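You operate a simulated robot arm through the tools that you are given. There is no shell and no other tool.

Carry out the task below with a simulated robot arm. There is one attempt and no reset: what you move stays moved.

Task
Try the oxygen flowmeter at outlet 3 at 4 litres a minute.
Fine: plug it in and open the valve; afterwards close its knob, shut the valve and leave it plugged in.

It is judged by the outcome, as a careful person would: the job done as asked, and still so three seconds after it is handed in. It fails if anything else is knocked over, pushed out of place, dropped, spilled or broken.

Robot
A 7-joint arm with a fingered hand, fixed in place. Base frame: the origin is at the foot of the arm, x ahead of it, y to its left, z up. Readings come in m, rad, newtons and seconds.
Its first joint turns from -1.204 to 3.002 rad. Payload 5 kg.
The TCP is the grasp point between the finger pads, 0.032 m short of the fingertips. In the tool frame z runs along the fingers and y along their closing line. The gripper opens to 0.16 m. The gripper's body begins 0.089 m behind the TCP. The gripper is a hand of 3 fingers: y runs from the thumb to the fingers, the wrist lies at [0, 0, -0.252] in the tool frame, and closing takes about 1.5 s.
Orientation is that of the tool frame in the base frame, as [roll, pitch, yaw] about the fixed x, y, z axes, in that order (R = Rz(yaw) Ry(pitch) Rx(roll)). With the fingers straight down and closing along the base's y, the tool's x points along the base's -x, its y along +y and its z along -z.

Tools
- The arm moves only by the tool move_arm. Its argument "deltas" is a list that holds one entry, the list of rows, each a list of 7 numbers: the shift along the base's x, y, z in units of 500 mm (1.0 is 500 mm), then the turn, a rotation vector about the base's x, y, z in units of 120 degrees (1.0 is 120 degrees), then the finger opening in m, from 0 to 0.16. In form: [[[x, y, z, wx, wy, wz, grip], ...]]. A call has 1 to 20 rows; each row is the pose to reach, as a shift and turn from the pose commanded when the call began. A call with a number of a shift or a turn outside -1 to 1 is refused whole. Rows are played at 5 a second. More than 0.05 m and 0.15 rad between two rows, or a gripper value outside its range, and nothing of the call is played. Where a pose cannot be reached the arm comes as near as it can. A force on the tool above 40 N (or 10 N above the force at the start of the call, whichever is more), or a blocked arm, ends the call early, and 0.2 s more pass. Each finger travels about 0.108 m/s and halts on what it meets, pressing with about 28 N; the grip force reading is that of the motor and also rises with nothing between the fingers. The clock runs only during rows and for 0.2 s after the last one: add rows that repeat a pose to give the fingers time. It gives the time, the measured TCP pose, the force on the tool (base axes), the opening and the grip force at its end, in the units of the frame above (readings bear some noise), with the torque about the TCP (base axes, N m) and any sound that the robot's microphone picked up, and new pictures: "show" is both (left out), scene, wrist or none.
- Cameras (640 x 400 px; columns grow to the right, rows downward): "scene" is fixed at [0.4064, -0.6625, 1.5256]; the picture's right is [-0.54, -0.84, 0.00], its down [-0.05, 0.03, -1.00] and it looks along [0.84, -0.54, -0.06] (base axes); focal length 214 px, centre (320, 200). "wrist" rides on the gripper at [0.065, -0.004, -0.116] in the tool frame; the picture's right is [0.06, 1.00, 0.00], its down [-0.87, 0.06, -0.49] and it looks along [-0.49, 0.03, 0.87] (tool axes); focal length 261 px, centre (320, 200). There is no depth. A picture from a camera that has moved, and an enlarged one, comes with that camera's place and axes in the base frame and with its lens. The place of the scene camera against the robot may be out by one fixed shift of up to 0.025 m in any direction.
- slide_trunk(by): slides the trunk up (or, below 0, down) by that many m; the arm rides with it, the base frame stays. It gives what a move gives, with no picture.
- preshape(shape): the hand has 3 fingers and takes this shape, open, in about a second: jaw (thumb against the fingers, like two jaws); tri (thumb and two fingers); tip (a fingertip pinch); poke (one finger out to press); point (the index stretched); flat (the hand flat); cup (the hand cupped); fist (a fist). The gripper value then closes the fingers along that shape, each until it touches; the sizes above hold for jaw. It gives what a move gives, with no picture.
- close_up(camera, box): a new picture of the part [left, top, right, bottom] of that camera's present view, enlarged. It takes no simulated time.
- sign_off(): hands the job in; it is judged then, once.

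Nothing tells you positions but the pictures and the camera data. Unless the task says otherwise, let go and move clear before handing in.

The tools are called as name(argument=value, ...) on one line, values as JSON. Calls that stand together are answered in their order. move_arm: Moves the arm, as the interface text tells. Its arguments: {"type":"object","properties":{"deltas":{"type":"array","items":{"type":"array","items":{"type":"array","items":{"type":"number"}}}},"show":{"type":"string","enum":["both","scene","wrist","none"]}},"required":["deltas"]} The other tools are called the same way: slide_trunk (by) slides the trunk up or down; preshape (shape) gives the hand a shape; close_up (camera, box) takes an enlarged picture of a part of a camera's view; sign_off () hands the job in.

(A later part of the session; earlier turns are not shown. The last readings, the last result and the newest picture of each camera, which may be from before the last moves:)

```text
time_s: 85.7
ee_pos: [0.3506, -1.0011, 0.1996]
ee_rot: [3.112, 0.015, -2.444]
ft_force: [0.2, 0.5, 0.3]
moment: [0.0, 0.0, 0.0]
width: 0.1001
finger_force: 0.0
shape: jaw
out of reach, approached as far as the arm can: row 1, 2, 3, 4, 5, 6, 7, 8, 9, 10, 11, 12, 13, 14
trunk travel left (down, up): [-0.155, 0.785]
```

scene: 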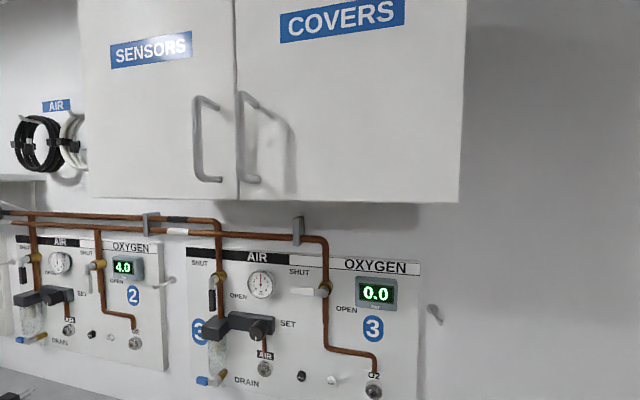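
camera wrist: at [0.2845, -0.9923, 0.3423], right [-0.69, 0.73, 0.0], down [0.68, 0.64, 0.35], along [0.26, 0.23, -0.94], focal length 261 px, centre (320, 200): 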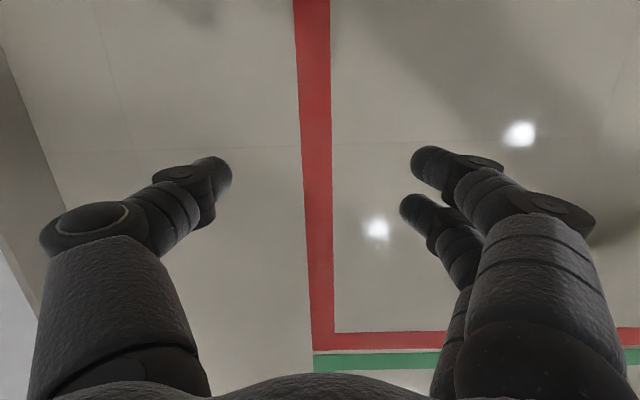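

move_arm(deltas=[[[-0.023, 0.066, 0.025, 0.0393, 0.0138, 0, 0.1], [-0.047, 0.132, 0.05, 0.0787, 0.0275, 0, 0.1], [-0.07, 0.199, 0.075, 0.118, 0.0413, 0, 0.1], [-0.094, 0.265, 0.1, 0.1573, 0.055, 0, 0.1], [-0.117, 0.331, 0.125, 0.1967, 0.0688, 0, 0.1], [-0.14, 0.398, 0.15, 0.236, 0.0825, 0, 0.1], [-0.164, 0.464, 0.175, 0.2753, 0.0963, 0, 0.1], [-0.187, 0.53, 0.2, 0.3147, 0.11, 0, 0.1], [-0.187, 0.53, 0.2, 0.3147, 0.11, 0, 0.1], [-0.187, 0.53, 0.2, 0.3147, 0.11, 0, 0.1], [-0.187, 0.53, 0.2, 0.3147, 0.11, 0, 0.1]]], show="wrist")

```text
time_s: 86.9
ee_pos: [0.3587, -0.949, 0.0563]
ee_rot: [2.731, 0.152, -2.48]
ft_force: [2.1, -5.9, 18.8]
moment: [-1.06, -0.72, -0.1]
width: 0.0996
finger_force: 0.1
shape: jaw
out of reach, approached as far as the arm can: row 1, 2, 3, 4, 5, 6
trunk travel left (down, up): [-0.155, 0.785]
stopped in row 6: the force on the tool passed its limit at 70 N (the readings are from after the stop); the commanded pose is now the measured one
camera wrist: at [0.3265, -1.037, 0.1503], right [-0.66, 0.65, 0.38], down [0.71, 0.37, 0.6], along [0.25, 0.67, -0.7], focal length 261 px, centre (320, 200)
```

wrist: 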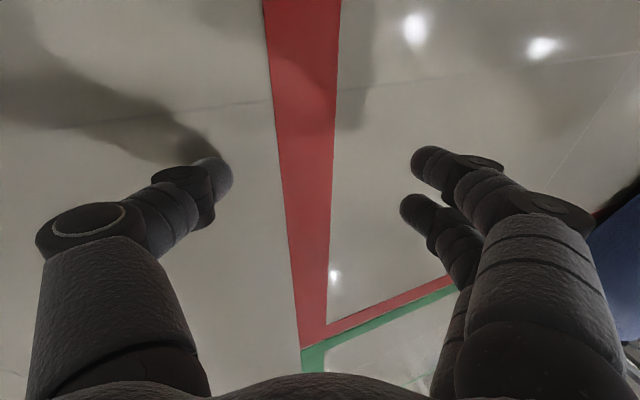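

slide_trunk(by=0.4)

move_arm(deltas=[[[0, 0, 0.05, -0.04, -0.014, 0, 0.1], [0, 0, 0.1, -0.08, -0.028, 0, 0.1], [0, 0, 0.15, -0.12, -0.042, 0, 0.1], [0, 0, 0.2, -0.16, -0.056, 0, 0.1], [0, 0, 0.25, -0.2, -0.07, 0, 0.1], [0, 0, 0.3, -0.24, -0.084, 0, 0.1], [0, 0, 0.35, -0.28, -0.098, 0, 0.1], [0, 0, 0.4, -0.32, -0.112, 0, 0.1]]], show="wrist")

```text
time_s: 90.7
ee_pos: [0.3578, -0.9462, 0.452]
ee_rot: [2.725, 0.153, -2.48]
ft_force: [-0.3, 1.2, 1.1]
moment: [-0.03, 0.01, 0.03]
width: 0.1
finger_force: 0.0
shape: jaw
trunk travel left (down, up): [-0.555, 0.385]
```

```text
time_s: 92.5
ee_pos: [0.3567, -0.9446, 0.6528]
ee_rot: [-2.887, -0.089, -2.46]
ft_force: [0.1, -0.4, 0.2]
moment: [-0.03, -0.02, -0.01]
width: 0.1
finger_force: 0.0
shape: jaw
out of reach, approached as far as the arm can: row 1, 2, 3
trunk travel left (down, up): [-0.555, 0.385]
camera wrist: at [0.2984, -0.9601, 0.772], right [-0.67, 0.7, -0.25], down [0.59, 0.71, 0.38], along [0.44, 0.11, -0.89], focal length 261 px, centre (320, 200)
```

wrist: 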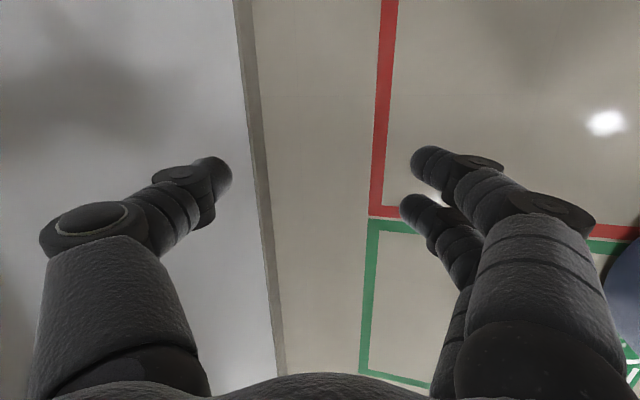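

The arm is free and fully controllable again. I'll level the tool, raise it clear of shelf height, and this time do the turn with the hand pointing down, where the wrist is well-behaved.

move_arm(deltas=[[[0, 0.01, 0.08, 0.04, 0.0148, 0, 0.1], [0, 0.02, 0.16, 0.08, 0.0296, 0, 0.1], [0, 0.03, 0.24, 0.1206, 0.0444, 0, 0.1], [0.02, 0.05, 0.32, 0.1206, 0.0444, 0, 0.1], [0.04, 0.07, 0.4, 0.1206, 0.0444, 0, 0.1], [0.06, 0.1, 0.48, 0.1206, 0.0444, 0, 0.1], [0.08, 0.13, 0.56, 0.1206, 0.0444, 0, 0.1], [0.1, 0.16, 0.64, 0.1206, 0.0444, 0, 0.1], [0.12, 0.19, 0.72, 0.1206, 0.0444, 0, 0.1], [0.14, 0.22, 0.8, 0.1206, 0.0444, 0, 0.1], [0.16, 0.25, 0.88, 0.1206, 0.0444, 0, 0.1], [0.18, 0.28, 0.94, 0.1206, 0.0444, 0, 0.1]]], show="wrist")

```text
time_s: 94.8
ee_pos: [0.5458, -1.0624, 0.7771]
ee_rot: [3.132, -0.004, -2.456]
ft_force: [-16.5, -8.7, -2.8]
moment: [0.39, 0.07, -0.41]
width: 0.1028
finger_force: 0.1
shape: jaw
out of reach, approached as far as the arm can: row 1, 2, 3, 4, 5, 6, 7, 8, 9, 10, 11
trunk travel left (down, up): [-0.555, 0.385]
stopped in row 11: the force on the tool passed its limit at 81 N (the readings are from after the stop); the commanded pose is now the measured one
camera wrist: at [0.4988, -1.1058, 0.8945], right [-0.68, 0.73, 0.01], down [0.64, 0.59, 0.49], along [0.35, 0.34, -0.87], focal length 261 px, centre (320, 200)
```

wrist: 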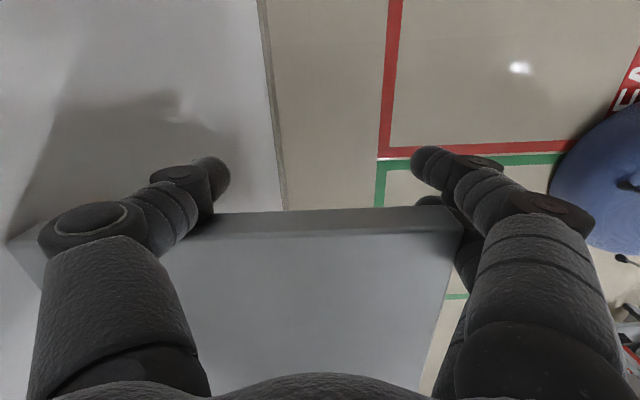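

The hand bumped the free right-hand end of the shelf; nothing on the shelf was in view there. I'll drop below shelf level with the trunk, then unwind the wrist by retracing how it got wound up.

slide_trunk(by=-0.4)

move_arm(deltas=[[[-0.05, 0.03, -0.03, -0.02, -0.0076, 0, 0.1], [-0.1, 0.06, -0.06, -0.04, -0.0152, 0, 0.1], [-0.15, 0.09, -0.09, -0.06, -0.0229, 0, 0.1], [-0.2, 0.12, -0.12, -0.08, -0.0305, 0, 0.1], [-0.25, 0.15, -0.15, -0.1, -0.0381, 0, 0.1], [-0.3, 0.18, -0.19, -0.1207, -0.0457, 0, 0.1], [-0.34, 0.21, -0.22, -0.1207, -0.0457, 0, 0.1], [-0.378, 0.2356, -0.248, -0.1207, -0.0457, 0, 0.1], [-0.378, 0.2356, -0.248, -0.1207, -0.0457, 0, 0.1]]], show="wrist")

```text
time_s: 95.6
ee_pos: [0.5464, -1.0616, 0.758]
ee_rot: [3.138, -0.004, -2.458]
ft_force: [-26.3, -3.7, 12.8]
moment: [-0.24, -1.2, -2.18]
width: 0.0538
finger_force: 23.4
shape: jaw
trunk travel left (down, up): [-0.53, 0.41]
stopped: the force on the tool passed its limit at 45 N (the readings are from after the stop); the commanded pose is now the measured one
```

```text
time_s: 95.9
ee_pos: [0.538, -1.0576, 0.7571]
ee_rot: [-3.125, -0.009, -2.46]
ft_force: [-22.3, 24.8, 16.5]
moment: [-0.27, -0.56, -0.31]
width: 0.0338
finger_force: 28.0
shape: jaw
trunk travel left (down, up): [-0.53, 0.41]
stopped in row 1: the force on the tool passed its limit at 41 N (the readings are from after the stop); the commanded pose is now the measured one
camera wrist: at [0.4907, -1.0994, 0.874], right [-0.68, 0.74, -0.02], down [0.64, 0.6, 0.48], along [0.36, 0.32, -0.88], focal length 261 px, centre (320, 200)
```

wrist: 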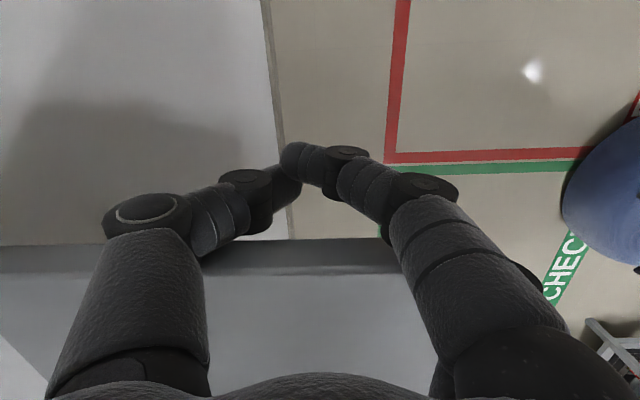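

A finger is caught against the shelf's end. I'll undo the last small lowering first to relieve it.

slide_trunk(by=0.03)

move_arm(deltas=[[[0, 0, 0, 0, 0, 0, 0.1]]], show="wrist")

```text
time_s: 96.6
ee_pos: [0.5385, -1.0571, 0.7774]
ee_rot: [-3.134, -0.01, -2.455]
ft_force: [-24.5, 9.9, -15.6]
moment: [-1.01, -0.65, 0.23]
width: 0.0358
finger_force: 28.0
shape: jaw
trunk travel left (down, up): [-0.56, 0.38]
stopped: the force on the tool passed its limit at 58 N (the readings are from after the stop); the commanded pose is now the measured one
```

```text
time_s: 97.0
ee_pos: [0.5385, -1.0582, 0.7777]
ee_rot: [-3.133, -0.008, -2.457]
ft_force: [-29.3, 11.6, -21.1]
moment: [-1.17, -0.72, 0.32]
width: 0.0361
finger_force: 27.9
shape: jaw
trunk travel left (down, up): [-0.56, 0.38]
camera wrist: at [0.4914, -1.1011, 0.8945], right [-0.68, 0.73, -0.01], down [0.64, 0.6, 0.48], along [0.36, 0.32, -0.88], focal length 261 px, centre (320, 200)
```

wrist: 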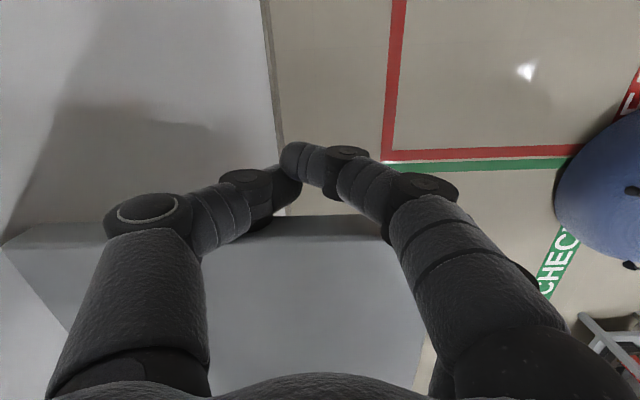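

close_up(camera="wrist", box=[180, 120, 480, 400])

close_up(camera="wrist", box=[380, 280, 480, 400])

close_up(camera="scene", box=[320, 280, 640, 400])

```text
1.43 times, centred on (330, 260) of wrist
camera zoom: at [0.4914, -1.1011, 0.8945], right [-0.68, 0.73, -0.01], down [0.64, 0.6, 0.48], along [0.36, 0.32, -0.88], focal length 372 px, centre (306, 114)
```

zoom: 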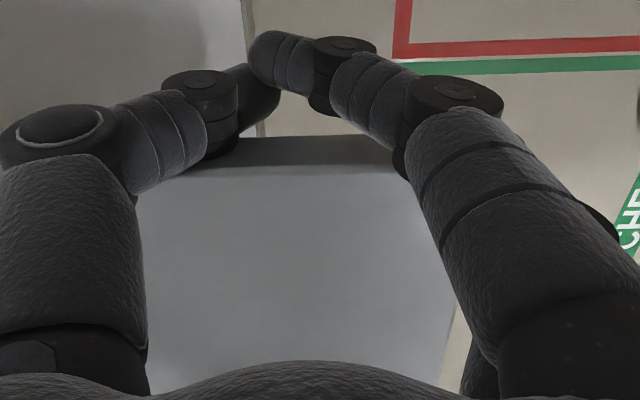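

```text
3.33 times, centred on (430, 340) of wrist
camera zoom: at [0.4914, -1.1011, 0.8945], right [-0.68, 0.73, -0.01], down [0.64, 0.6, 0.48], along [0.36, 0.32, -0.88], focal length 869 px, centre (-47, -267)
```

zoom: 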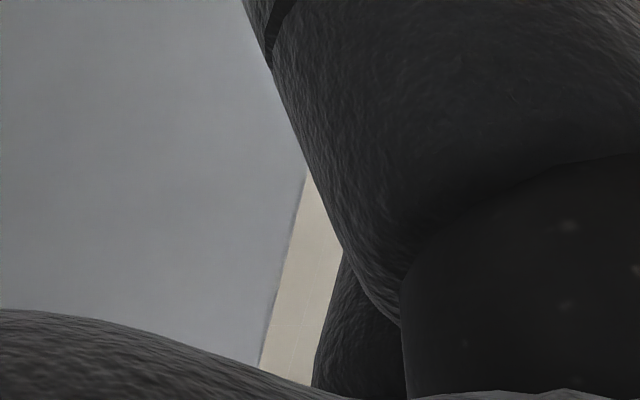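

```text
2.00 times, centred on (480, 340) of scene
camera zoom: at [0.4064, -0.6625, 1.5256], right [-0.54, -0.84, 0.0], down [-0.05, 0.03, -1.0], along [0.84, -0.54, -0.06], focal length 429 px, centre (0, -80)
```

zoom: 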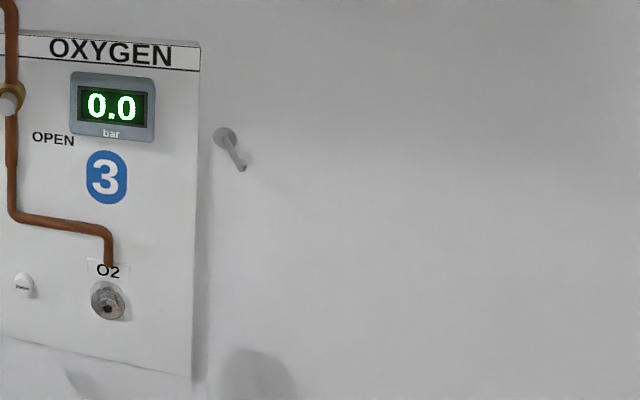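

move_arm(deltas=[[[0, 0, 0, 0, 0, 0, 0.12], [0, 0, 0, 0, 0, 0, 0.14], [0, 0, 0, 0, 0, 0, 0.16], [0, 0, 0, 0, 0, 0, 0.16], [0, 0, 0, 0, 0, 0, 0.16]]], show="wrist")

```text
time_s: 98.2
ee_pos: [0.5395, -1.0571, 0.7798]
ee_rot: [-3.128, -0.01, -2.457]
ft_force: [-0.2, 0.4, 0.3]
moment: [0.02, 0.02, -0.01]
width: 0.1597
finger_force: 0.0
shape: jaw
trunk travel left (down, up): [-0.56, 0.38]
camera wrist: at [0.4927, -1.1005, 0.8964], right [-0.68, 0.73, -0.01], down [0.64, 0.6, 0.48], along [0.36, 0.32, -0.88], focal length 261 px, centre (320, 200)
```

wrist: 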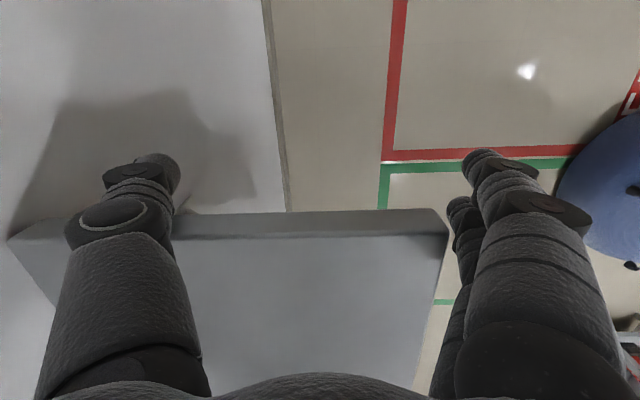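

Fully opening the hand released it with zero force; it was gripping the shelf's front corner. Now I'll swing the hand sideways to the right, clear of the shelf end.

move_arm(deltas=[[[-0.04, -0.017, 0, 0, 0, -0.009, 0.16], [-0.08, -0.035, 0, 0, 0, -0.018, 0.16], [-0.125, -0.055, 0, 0, 0, -0.0275, 0.16], [-0.166, -0.075, 0, 0, 0, -0.0366, 0.16], [-0.2076, -0.0936, 0, 0, 0, -0.0458, 0.16]]], show="wrist")

```text
time_s: 99.4
ee_pos: [0.4381, -1.107, 0.7759]
ee_rot: [-3.128, -0.01, -2.552]
ft_force: [0.3, 0.4, -0.3]
moment: [0.01, -0.01, -0.01]
width: 0.1598
finger_force: 0.1
shape: jaw
out of reach, approached as far as the arm can: row 2, 3, 4, 5
trunk travel left (down, up): [-0.56, 0.38]
camera wrist: at [0.3868, -1.1449, 0.8936], right [-0.61, 0.8, -0.01], down [0.69, 0.54, 0.48], along [0.39, 0.28, -0.88], focal length 261 px, centre (320, 200)
```

wrist: 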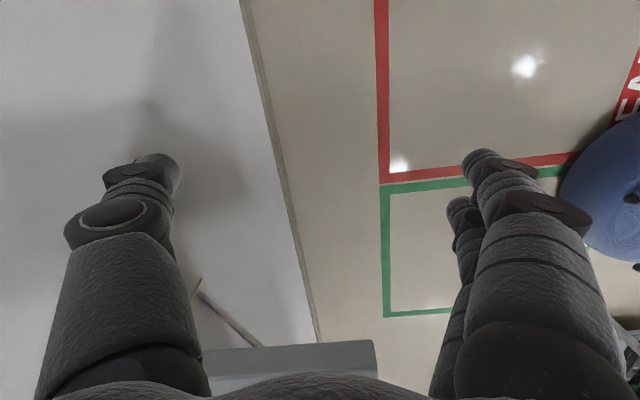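

move_arm(deltas=[[[-0.027, 0.054, -0.04, -0.02, -0.0076, 0, 0.16], [-0.054, 0.108, -0.08, -0.04, -0.0152, 0, 0.16], [-0.081, 0.162, -0.12, -0.06, -0.0229, 0, 0.16], [-0.108, 0.217, -0.16, -0.08, -0.0305, 0, 0.16], [-0.135, 0.271, -0.2, -0.1, -0.0381, 0, 0.16], [-0.1616, 0.3248, -0.236, -0.1207, -0.0457, 0, 0.16], [-0.1616, 0.3248, -0.236, -0.1207, -0.0457, 0, 0.16]]], show="none")

```text
time_s: 101.0
ee_pos: [0.3579, -0.9431, 0.6603]
ee_rot: [-2.866, -0.07, -2.564]
ft_force: [0.0, -1.0, -0.6]
moment: [0.0, -0.02, 0.0]
width: 0.1602
finger_force: 0.0
shape: jaw
trunk travel left (down, up): [-0.56, 0.38]
```

move_arm(deltas=[[[0.0151, -0.0407, 0.0753, -0.0496, -0.0188, 0, 0.16], [0.0302, -0.0815, 0.1507, -0.0991, -0.0375, 0, 0.16], [0.0453, -0.1222, 0.226, -0.1487, -0.0563, 0, 0.16], [0.0603, -0.163, 0.3014, -0.1983, -0.075, 0, 0.16], [0.0754, -0.2037, 0.3767, -0.2479, -0.0938, 0, 0.16], [0.0905, -0.2445, 0.452, -0.2974, -0.1125, 0, 0.16], [0.1056, -0.2852, 0.5274, -0.347, -0.1313, 0, 0.16]]], show="wrist")

```text
time_s: 102.6
ee_pos: [0.419, -1.0839, 0.9336]
ee_rot: [-2.075, -0.168, -2.674]
ft_force: [-0.9, 0.4, -3.6]
moment: [-0.33, -0.15, 0.01]
width: 0.1599
finger_force: 0.1
shape: jaw
trunk travel left (down, up): [-0.56, 0.38]
camera wrist: at [0.3262, -1.0204, 1.0048], right [-0.4, 0.34, -0.85], down [0.59, 0.81, 0.04], along [0.7, -0.48, -0.52], focal length 261 px, centre (320, 200)
```

wrist: 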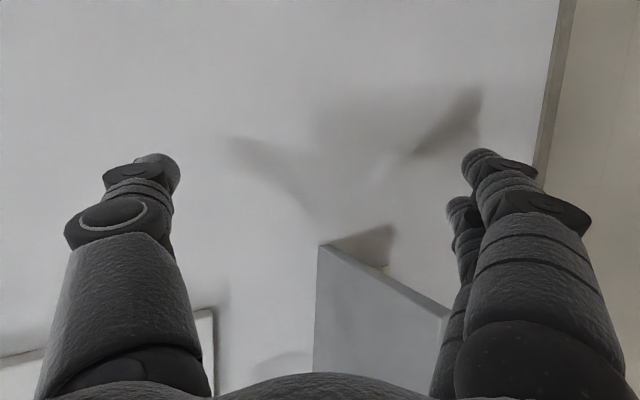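

move_arm(deltas=[[[0.0166, 0.0454, 0.0625, 0, 0, 0, 0.16], [0.0333, 0.0908, 0.125, 0, 0, 0, 0.16], [0.0499, 0.1362, 0.1875, 0, 0, 0, 0.16], [0.0665, 0.1816, 0.25, 0, 0, 0, 0.16], [0.0831, 0.227, 0.3125, 0, 0, 0, 0.16], [0.0998, 0.2724, 0.375, 0, 0, 0, 0.16], [0.1164, 0.3178, 0.4375, 0, 0, 0, 0.16], [0.133, 0.3632, 0.5, 0, 0, 0, 0.16]]], show="wrist")

```text
time_s: 104.4
ee_pos: [0.4829, -0.9946, 1.1133]
ee_rot: [-2.05, -0.18, -2.634]
ft_force: [-0.3, 0.6, 1.2]
moment: [-0.01, -0.01, -0.01]
width: 0.1598
finger_force: 0.0
shape: jaw
out of reach, approached as far as the arm can: row 5, 6, 7, 8
trunk travel left (down, up): [-0.56, 0.38]
camera wrist: at [0.3876, -0.9331, 1.1832], right [-0.42, 0.3, -0.86], down [0.55, 0.83, 0.02], along [0.72, -0.46, -0.51], focal length 261 px, centre (320, 200)
```

wrist: 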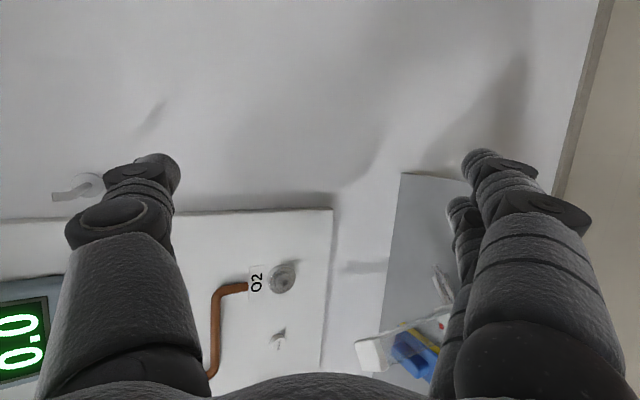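

move_arm(deltas=[[[-0.03, 0.002, -0.05, -0.0213, 0.0485, 0.0269, 0.16], [-0.062, 0.004, -0.11, -0.0427, 0.0969, 0.0539, 0.16], [-0.062, 0.004, -0.11, -0.064, 0.1454, 0.0808, 0.16], [-0.062, 0.004, -0.11, -0.0853, 0.1939, 0.1077, 0.16], [-0.062, 0.004, -0.11, -0.1066, 0.2423, 0.1347, 0.16], [-0.062, 0.004, -0.11, -0.128, 0.2908, 0.1616, 0.16], [-0.062, 0.004, -0.11, -0.1493, 0.3392, 0.1886, 0.16], [-0.062, 0.004, -0.11, -0.1706, 0.3877, 0.2155, 0.16], [-0.062, 0.004, -0.11, -0.1919, 0.4362, 0.2424, 0.16], [-0.062, 0.004, -0.11, -0.2133, 0.4846, 0.2694, 0.16], [-0.062, 0.004, -0.11, -0.2346, 0.5331, 0.2963, 0.16]]], show="wrist")

```text
time_s: 106.8
ee_pos: [0.4509, -0.9914, 1.0566]
ee_rot: [3.137, -1.099, -1.152]
ft_force: [0.4, 0.3, -0.5]
moment: [0.0, 0.01, 0.01]
width: 0.16
finger_force: 0.2
shape: jaw
trunk travel left (down, up): [-0.56, 0.38]
camera wrist: at [0.425, -0.9227, 1.1674], right [-0.9, -0.43, 0.06], down [-0.39, 0.74, -0.55], along [0.19, -0.52, -0.83], focal length 261 px, centre (320, 200)
```

wrist: 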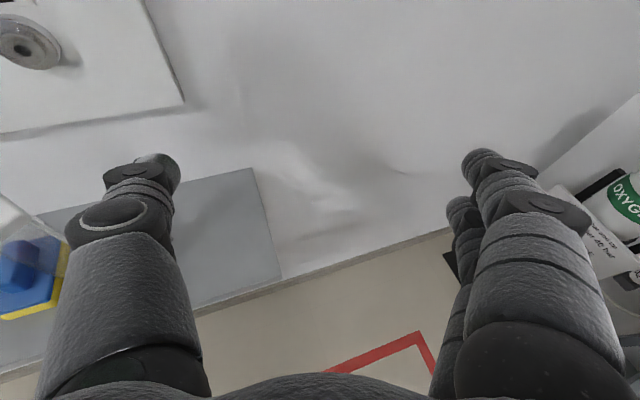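

move_arm(deltas=[[[0, 0, 0.06, 0, 0, 0, 0.16], [0, 0, 0.12, 0, 0, 0, 0.16], [0.0508, 0.0266, 0.12, 0, 0, 0.0611, 0.16], [0.098, 0.0596, 0.12, 0, 0, 0.1222, 0.16], [0.1404, 0.0982, 0.12, 0, 0, 0.1833, 0.16], [0.1776, 0.142, 0.12, 0, 0, 0.2444, 0.16]]], show="wrist")

```text
time_s: 108.2
ee_pos: [0.5401, -0.9207, 1.1161]
ee_rot: [3.141, -1.101, -0.643]
ft_force: [-0.5, -0.2, -0.3]
moment: [0.02, 0.01, -0.02]
width: 0.16
finger_force: 0.0
shape: jaw
trunk travel left (down, up): [-0.56, 0.38]
camera wrist: at [0.4836, -0.8738, 1.228], right [-0.58, -0.82, 0.06], down [-0.7, 0.46, -0.55], along [0.42, -0.36, -0.83], focal length 261 px, centre (320, 200)
```

wrist: 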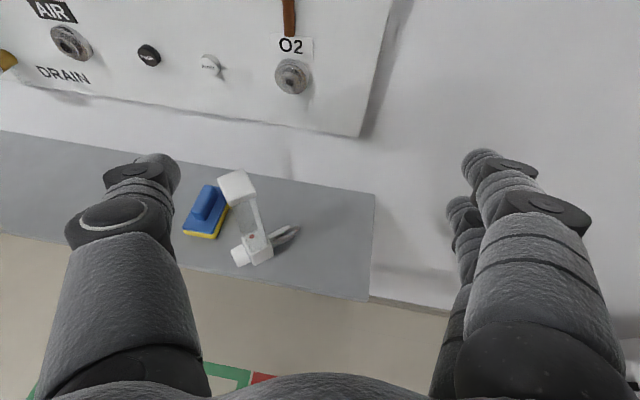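

move_arm(deltas=[[[-0.025, 0.019, -0.045, 0.0394, 0.0525, 0, 0.16], [-0.058, 0.043, -0.09, 0.0788, 0.105, 0, 0.16], [-0.098, 0.073, -0.13, 0.1181, 0.1575, 0, 0.16], [-0.145, 0.108, -0.17, 0.1575, 0.21, 0, 0.16], [-0.197, 0.148, -0.205, 0.1969, 0.2625, 0, 0.16], [-0.251, 0.188, -0.235, 0.2363, 0.315, 0, 0.16], [-0.305, 0.229, -0.255, 0.2756, 0.3675, 0, 0.16], [-0.359, 0.269, -0.275, 0.315, 0.42, 0, 0.16]]], show="wrist")

```text
time_s: 110.0
ee_pos: [0.4458, -0.7805, 0.7589]
ee_rot: [-3.073, -0.05, -0.639]
ft_force: [0.2, -0.3, 0.6]
moment: [-0.01, -0.02, 0.01]
width: 0.16
finger_force: 0.0
shape: jaw
out of reach, approached as far as the arm can: row 3, 4, 5, 6, 7, 8
trunk travel left (down, up): [-0.56, 0.38]
camera wrist: at [0.4911, -0.8192, 0.8781], right [-0.54, -0.84, -0.07], down [-0.77, 0.46, 0.44], along [-0.34, 0.29, -0.89], focal length 261 px, centre (320, 200)
```

wrist: 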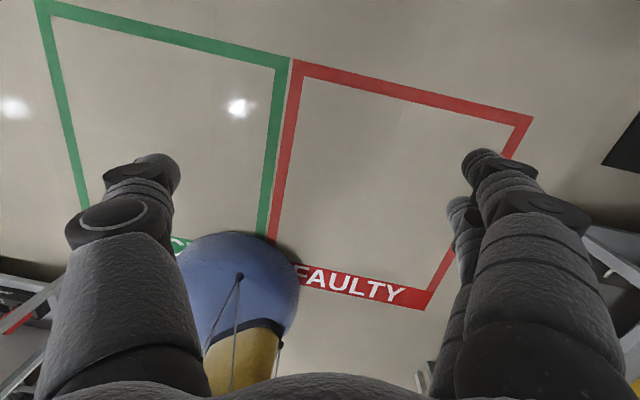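

move_arm(deltas=[[[0, 0, 0.09, -0.0394, -0.0525, 0, 0.16], [0.01, -0.01, 0.18, -0.0788, -0.105, 0, 0.16], [0.03, -0.04, 0.27, -0.1181, -0.1575, 0, 0.16], [0.06, -0.08, 0.36, -0.1575, -0.21, 0, 0.16], [0.09, -0.13, 0.44, -0.1969, -0.2625, 0, 0.16], [0.12, -0.18, 0.52, -0.2363, -0.315, 0, 0.16], [0.15, -0.23, 0.6, -0.2756, -0.3675, 0, 0.16], [0.1886, -0.2804, 0.68, -0.315, -0.42, 0, 0.16], [0.1886, -0.2804, 0.7144, -0.315, -0.42, 0, 0.16]]], show="none")

```text
refused: row 4 steps farther than a row can; nothing moved
```

move_arm(deltas=[[[0, 0, 0.08, -0.0394, -0.0525, 0, 0.16], [0.01, -0.01, 0.16, -0.0788, -0.105, 0, 0.16], [0.03, -0.04, 0.24, -0.1181, -0.1575, 0, 0.16], [0.055, -0.075, 0.32, -0.1575, -0.21, 0, 0.16], [0.08, -0.11, 0.4, -0.1969, -0.2625, 0, 0.16], [0.105, -0.145, 0.48, -0.2363, -0.315, 0, 0.16], [0.13, -0.18, 0.56, -0.2756, -0.3675, 0, 0.16], [0.155, -0.215, 0.63, -0.315, -0.42, 0, 0.16], [0.18, -0.255, 0.69, -0.315, -0.42, 0, 0.16], [0.1886, -0.2804, 0.7144, -0.315, -0.42, 0, 0.16]]], show="wrist")

```text
time_s: 112.2
ee_pos: [0.5423, -0.9181, 1.1184]
ee_rot: [-3.084, -1.152, -0.629]
ft_force: [-1.0, -0.5, 0.0]
moment: [-0.02, -0.02, 0.0]
width: 0.1598
finger_force: 0.1
shape: jaw
trunk travel left (down, up): [-0.56, 0.38]
camera wrist: at [0.4771, -0.8743, 1.2262], right [-0.52, -0.85, 0.03], down [-0.69, 0.4, -0.59], along [0.49, -0.34, -0.8], focal length 261 px, centre (320, 200)
```

wrist: 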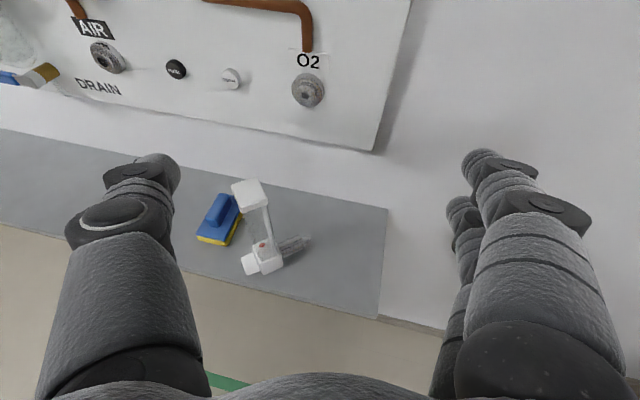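

Everything on the shelf is still standing. In this arm posture, horizontal pointing works as long as the wrist stays about 0.9 m out, so I'll turn toward the flowmeter's front at a safe height above it, keeping that radius.

move_arm(deltas=[[[0.0504, -0.027, 0.02, -0.0215, -0.009, -0.0568, 0.16], [0.098, -0.0502, 0.04, -0.043, -0.0181, -0.1136, 0.16], [0.1404, -0.0656, 0.064, -0.0645, -0.0271, -0.1703, 0.16], [0.1758, -0.0706, 0.064, -0.086, -0.0362, -0.2271, 0.16]]], show="wrist")

```text
time_s: 113.2
ee_pos: [0.6306, -0.9539, 1.1493]
ee_rot: [2.954, -1.329, -0.876]
ft_force: [1.0, 0.0, 0.2]
moment: [0.0, 0.03, -0.02]
width: 0.1597
finger_force: 0.1
shape: jaw
trunk travel left (down, up): [-0.56, 0.38]
camera wrist: at [0.5905, -0.8662, 1.2402], right [-0.86, -0.5, 0.11], down [-0.41, 0.55, -0.73], along [0.3, -0.67, -0.68], focal length 261 px, centre (320, 200)
```

wrist: 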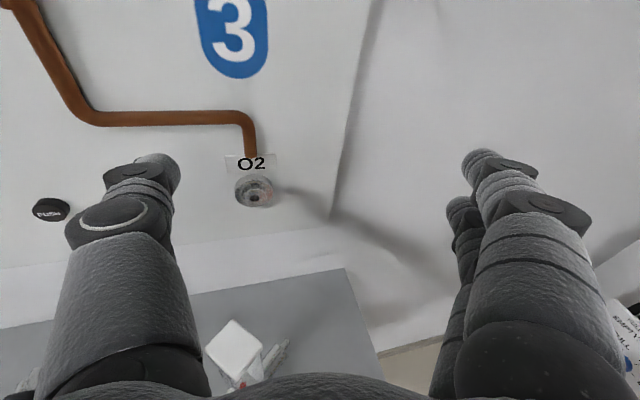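

move_arm(deltas=[[[0.0276, 0.007, 0, -0.0215, -0.009, -0.0568, 0.16], [0.047, 0.0256, 0, -0.043, -0.0181, -0.1136, 0.16]]], show="none")

```text
time_s: 114.0
ee_pos: [0.613, -0.9388, 0.9572]
ee_rot: [2.09, -1.123, -0.273]
ft_force: [0.0, 1.4, 0.7]
moment: [0.12, 0.02, -0.02]
width: 0.1597
finger_force: 0.0
shape: jaw
trunk travel left (down, up): [-0.56, 0.38]
stopped in row 2: the arm was blocked; the commanded pose is now the measured one
```

move_arm(deltas=[[[0, 0, 0, 0, 0, 0, 0.16]]], show="both")

```text
time_s: 114.4
ee_pos: [0.6137, -0.9403, 0.9543]
ee_rot: [2.094, -1.124, -0.277]
ft_force: [-0.2, 0.7, -0.4]
moment: [0.03, 0.03, 0.0]
width: 0.1599
finger_force: 0.1
shape: jaw
trunk travel left (down, up): [-0.56, 0.38]
camera wrist: at [0.6211, -0.8368, 1.0374], right [-0.86, -0.27, 0.43], down [-0.51, 0.56, -0.66], along [-0.06, -0.78, -0.62], focal length 261 px, centre (320, 200)
```

scene: 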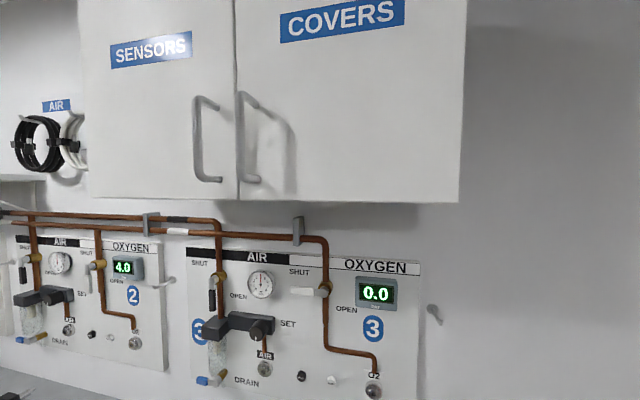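
wrist: 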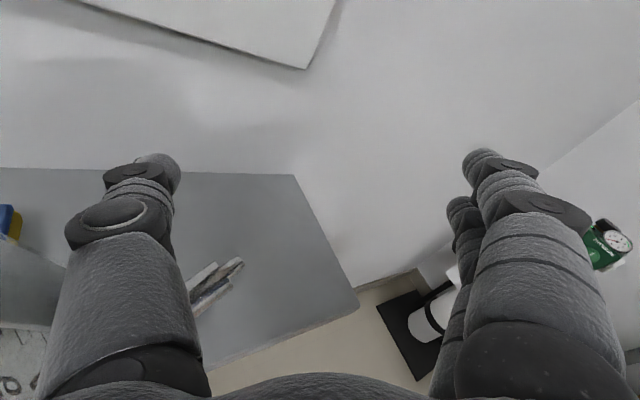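

close_up(camera="wrist", box=[0, 180, 260, 400])

close_up(camera="wrist", box=[140, 220, 300, 350])

```text
1.82 times, centred on (130, 290) of wrist
camera zoom: at [0.6211, -0.8368, 1.0374], right [-0.86, -0.27, 0.43], down [-0.51, 0.56, -0.66], along [-0.06, -0.78, -0.62], focal length 474 px, centre (666, 36)
```

zoom: 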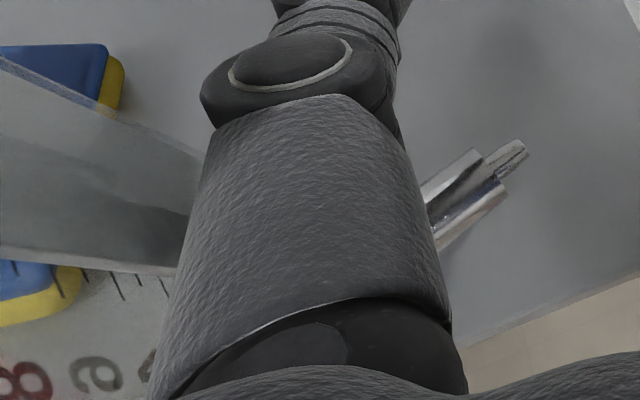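

```text
3.08 times, centred on (220, 285) of wrist
camera zoom: at [0.6211, -0.8368, 1.0374], right [-0.86, -0.27, 0.43], down [-0.51, 0.56, -0.66], along [-0.06, -0.78, -0.62], focal length 802 px, centre (628, -62)
```

zoom: 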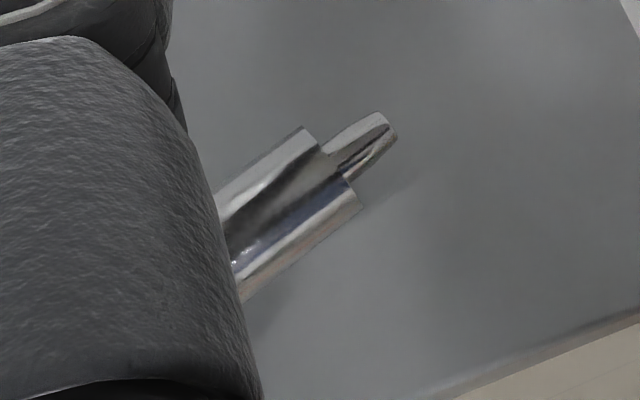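

The arm dipped again when the turn exceeded what this wrist posture allows, and the flowmeter looks tipped over on the shelf. I'll first raise the hand straight up to the last good pose and look.

move_arm(deltas=[[[0, 0, 0.06, 0.01, -0.0232, 0.016, 0.16], [0.005, -0.004, 0.13, 0.0215, -0.0496, 0.0347, 0.16], [0.015, -0.01, 0.21, 0.035, -0.08, 0.056, 0.16], [0.025, -0.02, 0.3, 0.05, -0.115, 0.08, 0.16], [0.034, -0.0272, 0.39, 0.0646, -0.1487, 0.104, 0.16], [0.034, -0.0272, 0.39, 0.0646, -0.1487, 0.104, 0.16]]], show="wrist")

```text
time_s: 115.8
ee_pos: [0.6299, -0.9571, 1.149]
ee_rot: [2.952, -1.328, -0.874]
ft_force: [0.0, -0.3, -0.5]
moment: [0.03, 0.03, -0.04]
width: 0.1599
finger_force: 0.1
shape: jaw
trunk travel left (down, up): [-0.56, 0.38]
camera wrist: at [0.5901, -0.8687, 1.2398], right [-0.86, -0.5, 0.11], down [-0.41, 0.55, -0.72], along [0.31, -0.67, -0.68], focal length 261 px, centre (320, 200)
```

wrist: 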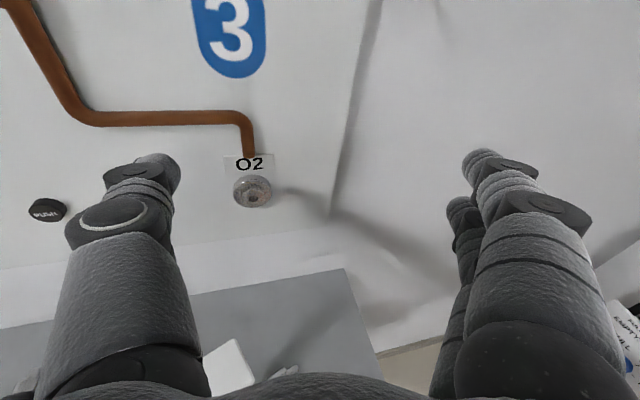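

move_arm(deltas=[[[-0.0354, 0.005, 0, 0.0215, 0.009, 0.0568, 0.16], [-0.0778, 0.0204, 0, 0.043, 0.0181, 0.1136, 0.16], [-0.1254, 0.0436, 0, 0.0645, 0.0271, 0.1703, 0.16], [-0.1758, 0.0706, 0, 0.086, 0.0362, 0.2271, 0.16]]], show="wrist")

close_up(camera="wrist", box=[160, 120, 400, 330])

```text
time_s: 116.8
ee_pos: [0.5421, -0.9182, 1.1505]
ee_rot: [-3.086, -1.149, -0.627]
ft_force: [0.1, -0.4, 0.0]
moment: [-0.01, 0.0, -0.02]
width: 0.1599
finger_force: 0.0
shape: jaw
trunk travel left (down, up): [-0.56, 0.38]
camera wrist: at [0.4767, -0.8746, 1.2565], right [-0.52, -0.85, 0.03], down [-0.7, 0.4, -0.59], along [0.49, -0.33, -0.8], focal length 261 px, centre (320, 200)
```

wrist: 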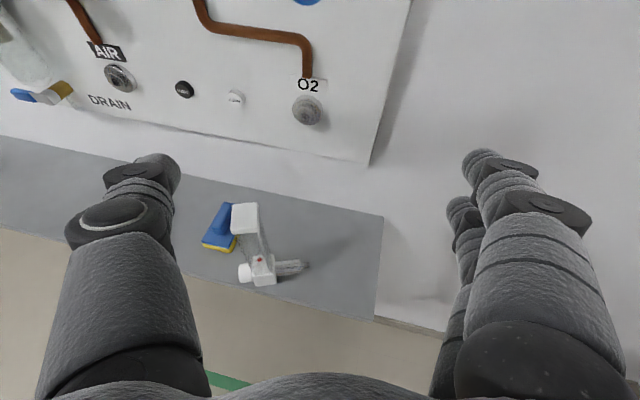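

```text
1.90 times, centred on (280, 225) of wrist
camera zoom: at [0.4767, -0.8746, 1.2565], right [-0.52, -0.85, 0.03], down [-0.7, 0.4, -0.59], along [0.49, -0.33, -0.8], focal length 496 px, centre (396, 152)
```

zoom: 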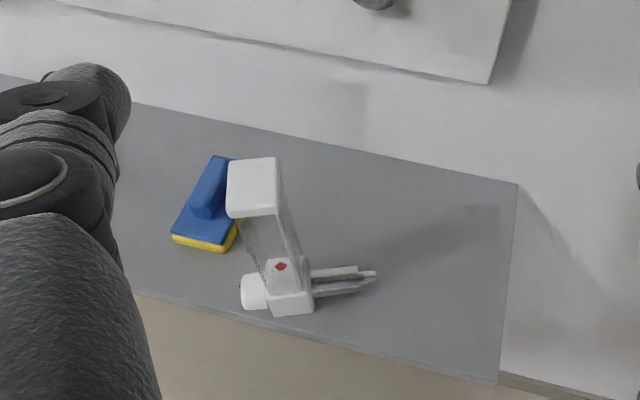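

The flowmeter is in fact still upright on the shelf (slightly turned). To restore a good wrist posture I'll retrace: point the hand left along the shelf, then tilt down from there.

move_arm(deltas=[[[-0.0152, 0.01, -0.004, -0.0153, -0.0377, 0.0455, 0.16], [-0.0303, 0.02, -0.008, -0.0306, -0.0754, 0.0911, 0.16], [-0.0455, 0.03, -0.012, -0.0458, -0.113, 0.1366, 0.16], [-0.0606, 0.04, -0.016, -0.0611, -0.1507, 0.1822, 0.16], [-0.0758, 0.0498, -0.021, -0.0764, -0.1884, 0.2277, 0.16]]], show="wrist")

```text
time_s: 118.0
ee_pos: [0.5291, -0.9117, 1.1451]
ee_rot: [-2.996, -1.272, -0.574]
ft_force: [0.1, 0.5, 0.5]
moment: [0.03, -0.05, -0.01]
width: 0.16
finger_force: 0.1
shape: jaw
out of reach, approached as far as the arm can: row 1, 2, 3, 4, 5
trunk travel left (down, up): [-0.56, 0.38]
camera wrist: at [0.4464, -0.8737, 1.2421], right [-0.41, -0.91, 0.02], down [-0.67, 0.28, -0.69], along [0.62, -0.29, -0.73], focal length 261 px, centre (320, 200)
```

wrist: 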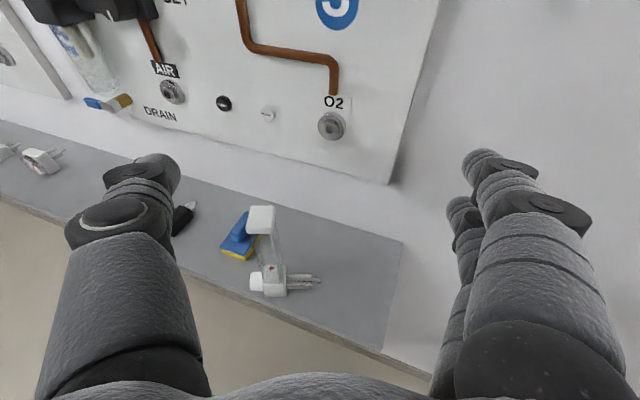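

move_arm(deltas=[[[0.0855, 0.0215, 0.01, 0, 0, 0, 0.16], [0.171, 0.043, 0.01, 0, 0, 0, 0.16], [0.2565, 0.0645, 0.01, 0, 0, 0, 0.16], [0.342, 0.086, 0.01, 0, 0, 0, 0.16]]], show="wrist")

```text
time_s: 119.0
ee_pos: [0.7014, -0.8684, 1.1491]
ee_rot: [-3.001, -1.269, -0.572]
ft_force: [-0.1, -0.4, 0.1]
moment: [0.0, 0.01, -0.01]
width: 0.1602
finger_force: 0.1
shape: jaw
trunk travel left (down, up): [-0.56, 0.38]
camera wrist: at [0.6189, -0.8301, 1.2462], right [-0.41, -0.91, 0.02], down [-0.67, 0.28, -0.69], along [0.62, -0.29, -0.73], focal length 261 px, centre (320, 200)
```

wrist: 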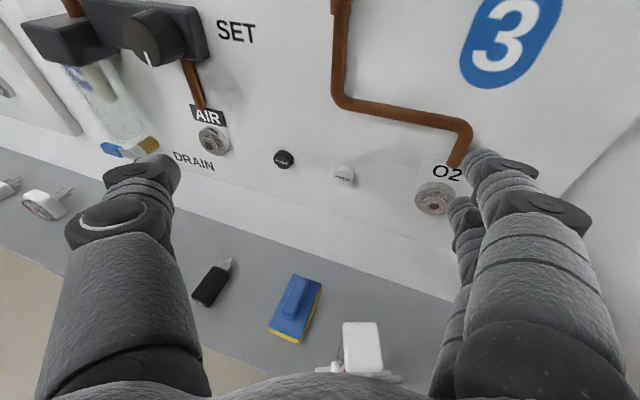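

move_arm(deltas=[[[0.0125, 0.0494, 0, -0.005, 0.0005, 0.0522, 0.16], [0.0245, 0.0987, 0, -0.01, 0.001, 0.1045, 0.16], [0.035, 0.148, 0, -0.0151, 0.0016, 0.1567, 0.16], [0.0426, 0.1974, 0, -0.0201, 0.0021, 0.2089, 0.16]]], show="none")

```text
time_s: 120.0
ee_pos: [0.7226, -0.7417, 1.1684]
ee_rot: [-3.04, -1.26, -0.12]
ft_force: [-0.8, 0.6, 0.4]
moment: [-0.01, 0.03, -0.03]
width: 0.1598
finger_force: 0.0
shape: jaw
out of reach, approached as far as the arm can: row 3, 4
trunk travel left (down, up): [-0.56, 0.38]
```

move_arm(deltas=[[[-0.0312, -0.007, -0.0662, 0, 0.0671, 0, 0.12], [-0.0712, -0.014, -0.1272, 0, 0.1342, 0, 0.09], [-0.1198, -0.021, -0.1834, 0, 0.2013, 0, 0.08], [-0.1754, -0.028, -0.2324, 0, 0.2684, 0, 0.08], [-0.2382, -0.035, -0.2742, 0, 0.3355, 0, 0.08]]], show="wrist")

```text
time_s: 121.2
ee_pos: [0.6012, -0.7585, 1.0316]
ee_rot: [-3.14, -0.576, -0.002]
ft_force: [-0.4, 0.2, 0.0]
moment: [-0.02, -0.07, 0.01]
width: 0.0805
finger_force: 0.1
shape: jaw
out of reach, approached as far as the arm can: row 1
trunk travel left (down, up): [-0.56, 0.38]
camera wrist: at [0.5932, -0.7555, 1.1656], right [0.05, -1.0, 0.03], down [-1.0, -0.05, -0.06], along [0.06, -0.03, -1.0], focal length 261 px, centre (320, 200)
```

wrist: 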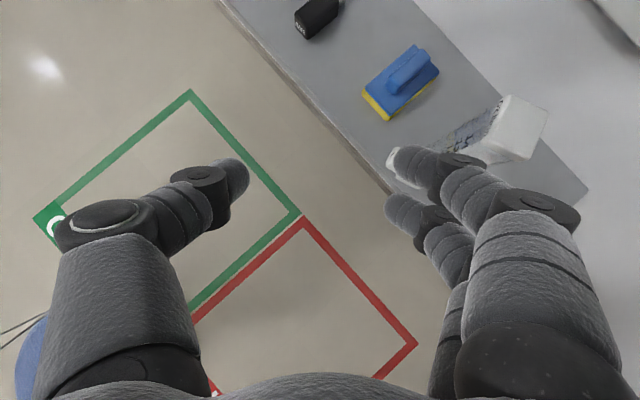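

move_arm(deltas=[[[-0.067, -0.007, -0.033, 0, 0.0671, 0, 0.08], [-0.138, -0.014, -0.057, 0, 0.1342, 0, 0.08], [-0.2118, -0.021, -0.0716, 0, 0.2013, 0, 0.08], [-0.287, -0.028, -0.0766, 0, 0.2684, 0, 0.08]]], show="wrist")

```text
time_s: 122.2
ee_pos: [0.5425, -0.7251, 0.8851]
ee_rot: [-3.12, -0.287, -0.003]
ft_force: [-0.2, -0.2, 0.8]
moment: [-0.05, -0.03, -0.04]
width: 0.0798
finger_force: 0.1
shape: jaw
out of reach, approached as far as the arm can: row 1, 2, 3, 4
trunk travel left (down, up): [-0.56, 0.38]
camera wrist: at [0.5717, -0.7246, 1.0151], right [0.06, -1.0, 0.0], down [-0.97, -0.06, 0.22], along [-0.22, -0.01, -0.97], focal length 261 px, centre (320, 200)
```

wrist: 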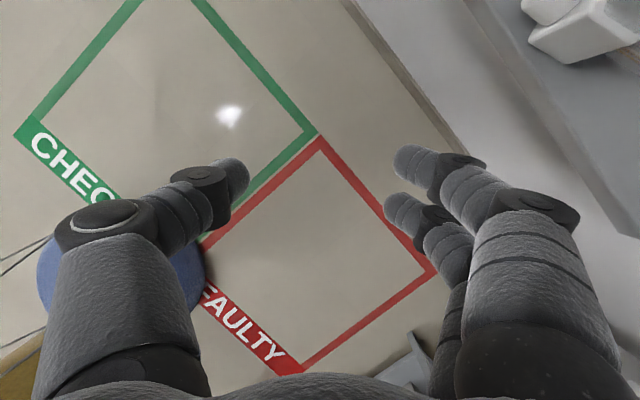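

move_arm(deltas=[[[0, 0, 0.09, 0, 0, 0, 0.08], [0, 0, 0.18, 0, 0, 0, 0.08], [0, 0, 0.27, 0, 0, 0, 0.08], [0, 0, 0.36, 0, 0, 0, 0.08], [0, 0, 0.45, 0, 0, 0, 0.08], [0, 0, 0.54, 0, 0, 0, 0.08]]], show="none")

```text
time_s: 123.6
ee_pos: [0.5846, -0.7199, 0.9085]
ee_rot: [-3.114, -0.3, -0.003]
ft_force: [-0.5, -0.2, -0.3]
moment: [-0.01, -0.03, 0.05]
width: 0.0801
finger_force: 0.0
shape: jaw
out of reach, approached as far as the arm can: row 1, 2, 3, 4, 5, 6
trunk travel left (down, up): [-0.56, 0.38]
```

move_arm(deltas=[[[0.01, -0.02, 0.06, 0, -0.044, 0, 0.08], [0.02, -0.04, 0.12, 0, -0.088, 0, 0.08], [0.033, -0.077, 0.18, 0, -0.132, 0, 0.08], [0.033, -0.077, 0.246, 0, -0.132, 0, 0.08], [0.033, -0.077, 0.33, 0, -0.132, 0, 0.08], [0.033, -0.077, 0.42, 0, -0.132, 0, 0.08], [0.033, -0.077, 0.51, 0, -0.132, 0, 0.08], [0.033, -0.077, 0.6, 0, -0.132, 0, 0.08]]], show="none")

```text
time_s: 125.4
ee_pos: [0.6211, -0.7556, 1.0675]
ee_rot: [-3.114, -0.579, -0.005]
ft_force: [-0.3, 0.8, -0.5]
moment: [0.01, -0.01, -0.02]
width: 0.0801
finger_force: 0.1
shape: jaw
out of reach, approached as far as the arm can: row 5, 6, 7, 8
trunk travel left (down, up): [-0.56, 0.38]
```

This posture can't reach straight down, but it does handle horizontal work between about -25° and -65°, which is enough for the panel. I'll go back to facing the wall and use a fingertip to turn the flowmeter on the shelf until its probe faces the wall.

move_arm(deltas=[[[0.05, -0.002, 0.04, 0, -0.0667, 0, 0.08], [0.1, -0.004, 0.08, 0, -0.1333, 0, 0.08], [0.14, -0.006, 0.12, 0, -0.2, 0, 0.08], [0.17, -0.008, 0.15, 0, -0.2667, 0, 0.08], [0.195, -0.01, 0.185, 0, -0.333, 0, 0.08]]], show="none")

```text
time_s: 126.6
ee_pos: [0.7168, -0.7381, 1.1723]
ee_rot: [-3.029, -1.248, -0.104]
ft_force: [0.2, -0.3, -0.2]
moment: [0.03, -0.05, -0.02]
width: 0.08
finger_force: 0.1
shape: jaw
out of reach, approached as far as the arm can: row 4, 5
trunk travel left (down, up): [-0.56, 0.38]
```

move_arm(deltas=[[[-0.008, -0.07, -0.004, -0.0127, -0.0231, -0.0626, 0.08], [-0.02, -0.14, -0.008, -0.0253, -0.0463, -0.1253, 0.08], [-0.036, -0.21, -0.012, -0.038, -0.0694, -0.1879, 0.08], [-0.055, -0.28, -0.016, -0.0507, -0.0925, -0.2505, 0.08], [-0.078, -0.35, -0.02, -0.0633, -0.1157, -0.3132, 0.08], [-0.1042, -0.4188, -0.024, -0.076, -0.1388, -0.3758, 0.08]]], show="wrist")

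```text
time_s: 128.0
ee_pos: [0.6682, -0.9173, 1.1971]
ee_rot: [-3.007, -1.497, -0.936]
ft_force: [0.0, -0.3, -0.3]
moment: [-0.06, 0.0, 0.04]
width: 0.0798
finger_force: 0.0
shape: jaw
out of reach, approached as far as the arm can: row 1, 2, 3, 4, 5, 6
trunk travel left (down, up): [-0.56, 0.38]
camera wrist: at [0.5944, -0.8362, 1.2724], right [-0.71, -0.7, 0.05], down [-0.42, 0.37, -0.83], along [0.56, -0.61, -0.56], focal length 261 px, centre (320, 200)
```

wrist: 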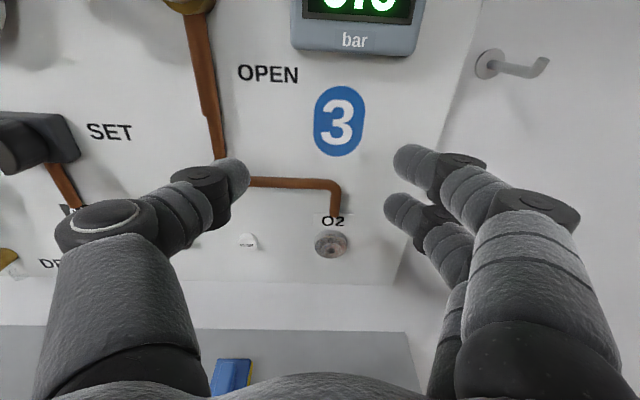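

move_arm(deltas=[[[-0.0035, -0.03, -0.037, 0, 0, 0, 0.08], [-0.007, -0.06, -0.074, 0, 0, 0, 0.08], [-0.007, -0.06, -0.074, 0, 0, 0, 0.08]]], show="none")

```text
time_s: 128.8
ee_pos: [0.6656, -0.9385, 1.1728]
ee_rot: [-2.922, -1.462, -1.027]
ft_force: [-0.3, 0.1, 0.3]
moment: [-0.01, 0.02, 0.02]
width: 0.0801
finger_force: 0.1
shape: jaw
out of reach, approached as far as the arm can: row 1, 2, 3
trunk travel left (down, up): [-0.56, 0.38]
```

move_arm(deltas=[[[0.004, -0.01, -0.015, 0.0275, 0.0275, 0, 0.08], [0.008, -0.02, -0.03, 0.055, 0.055, 0, 0.08], [0.0124, -0.0322, -0.0456, 0.0825, 0.0825, 0, 0.08], [0.0124, -0.0322, -0.0456, 0.0825, 0.0825, 0, 0.08]]], show="wrist")

```text
time_s: 129.8
ee_pos: [0.6737, -0.9545, 1.1514]
ee_rot: [-3.122, -1.25, -0.821]
ft_force: [-0.5, -0.2, 0.7]
moment: [0.03, -0.02, -0.02]
width: 0.0803
finger_force: 0.1
shape: jaw
trunk travel left (down, up): [-0.56, 0.38]
camera wrist: at [0.6136, -0.8879, 1.2504], right [-0.7, -0.71, 0.05], down [-0.55, 0.5, -0.67], along [0.45, -0.5, -0.74], focal length 261 px, centre (320, 200)
```

wrist: 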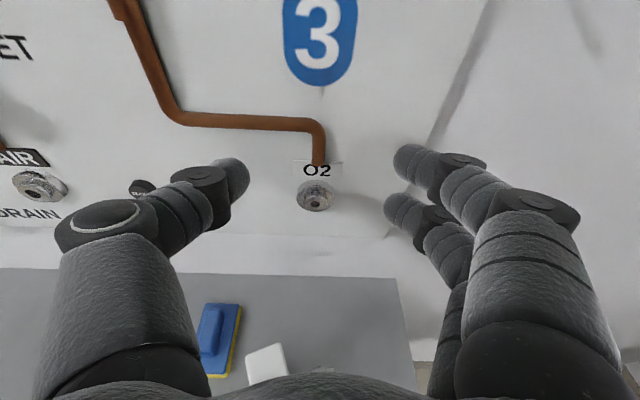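

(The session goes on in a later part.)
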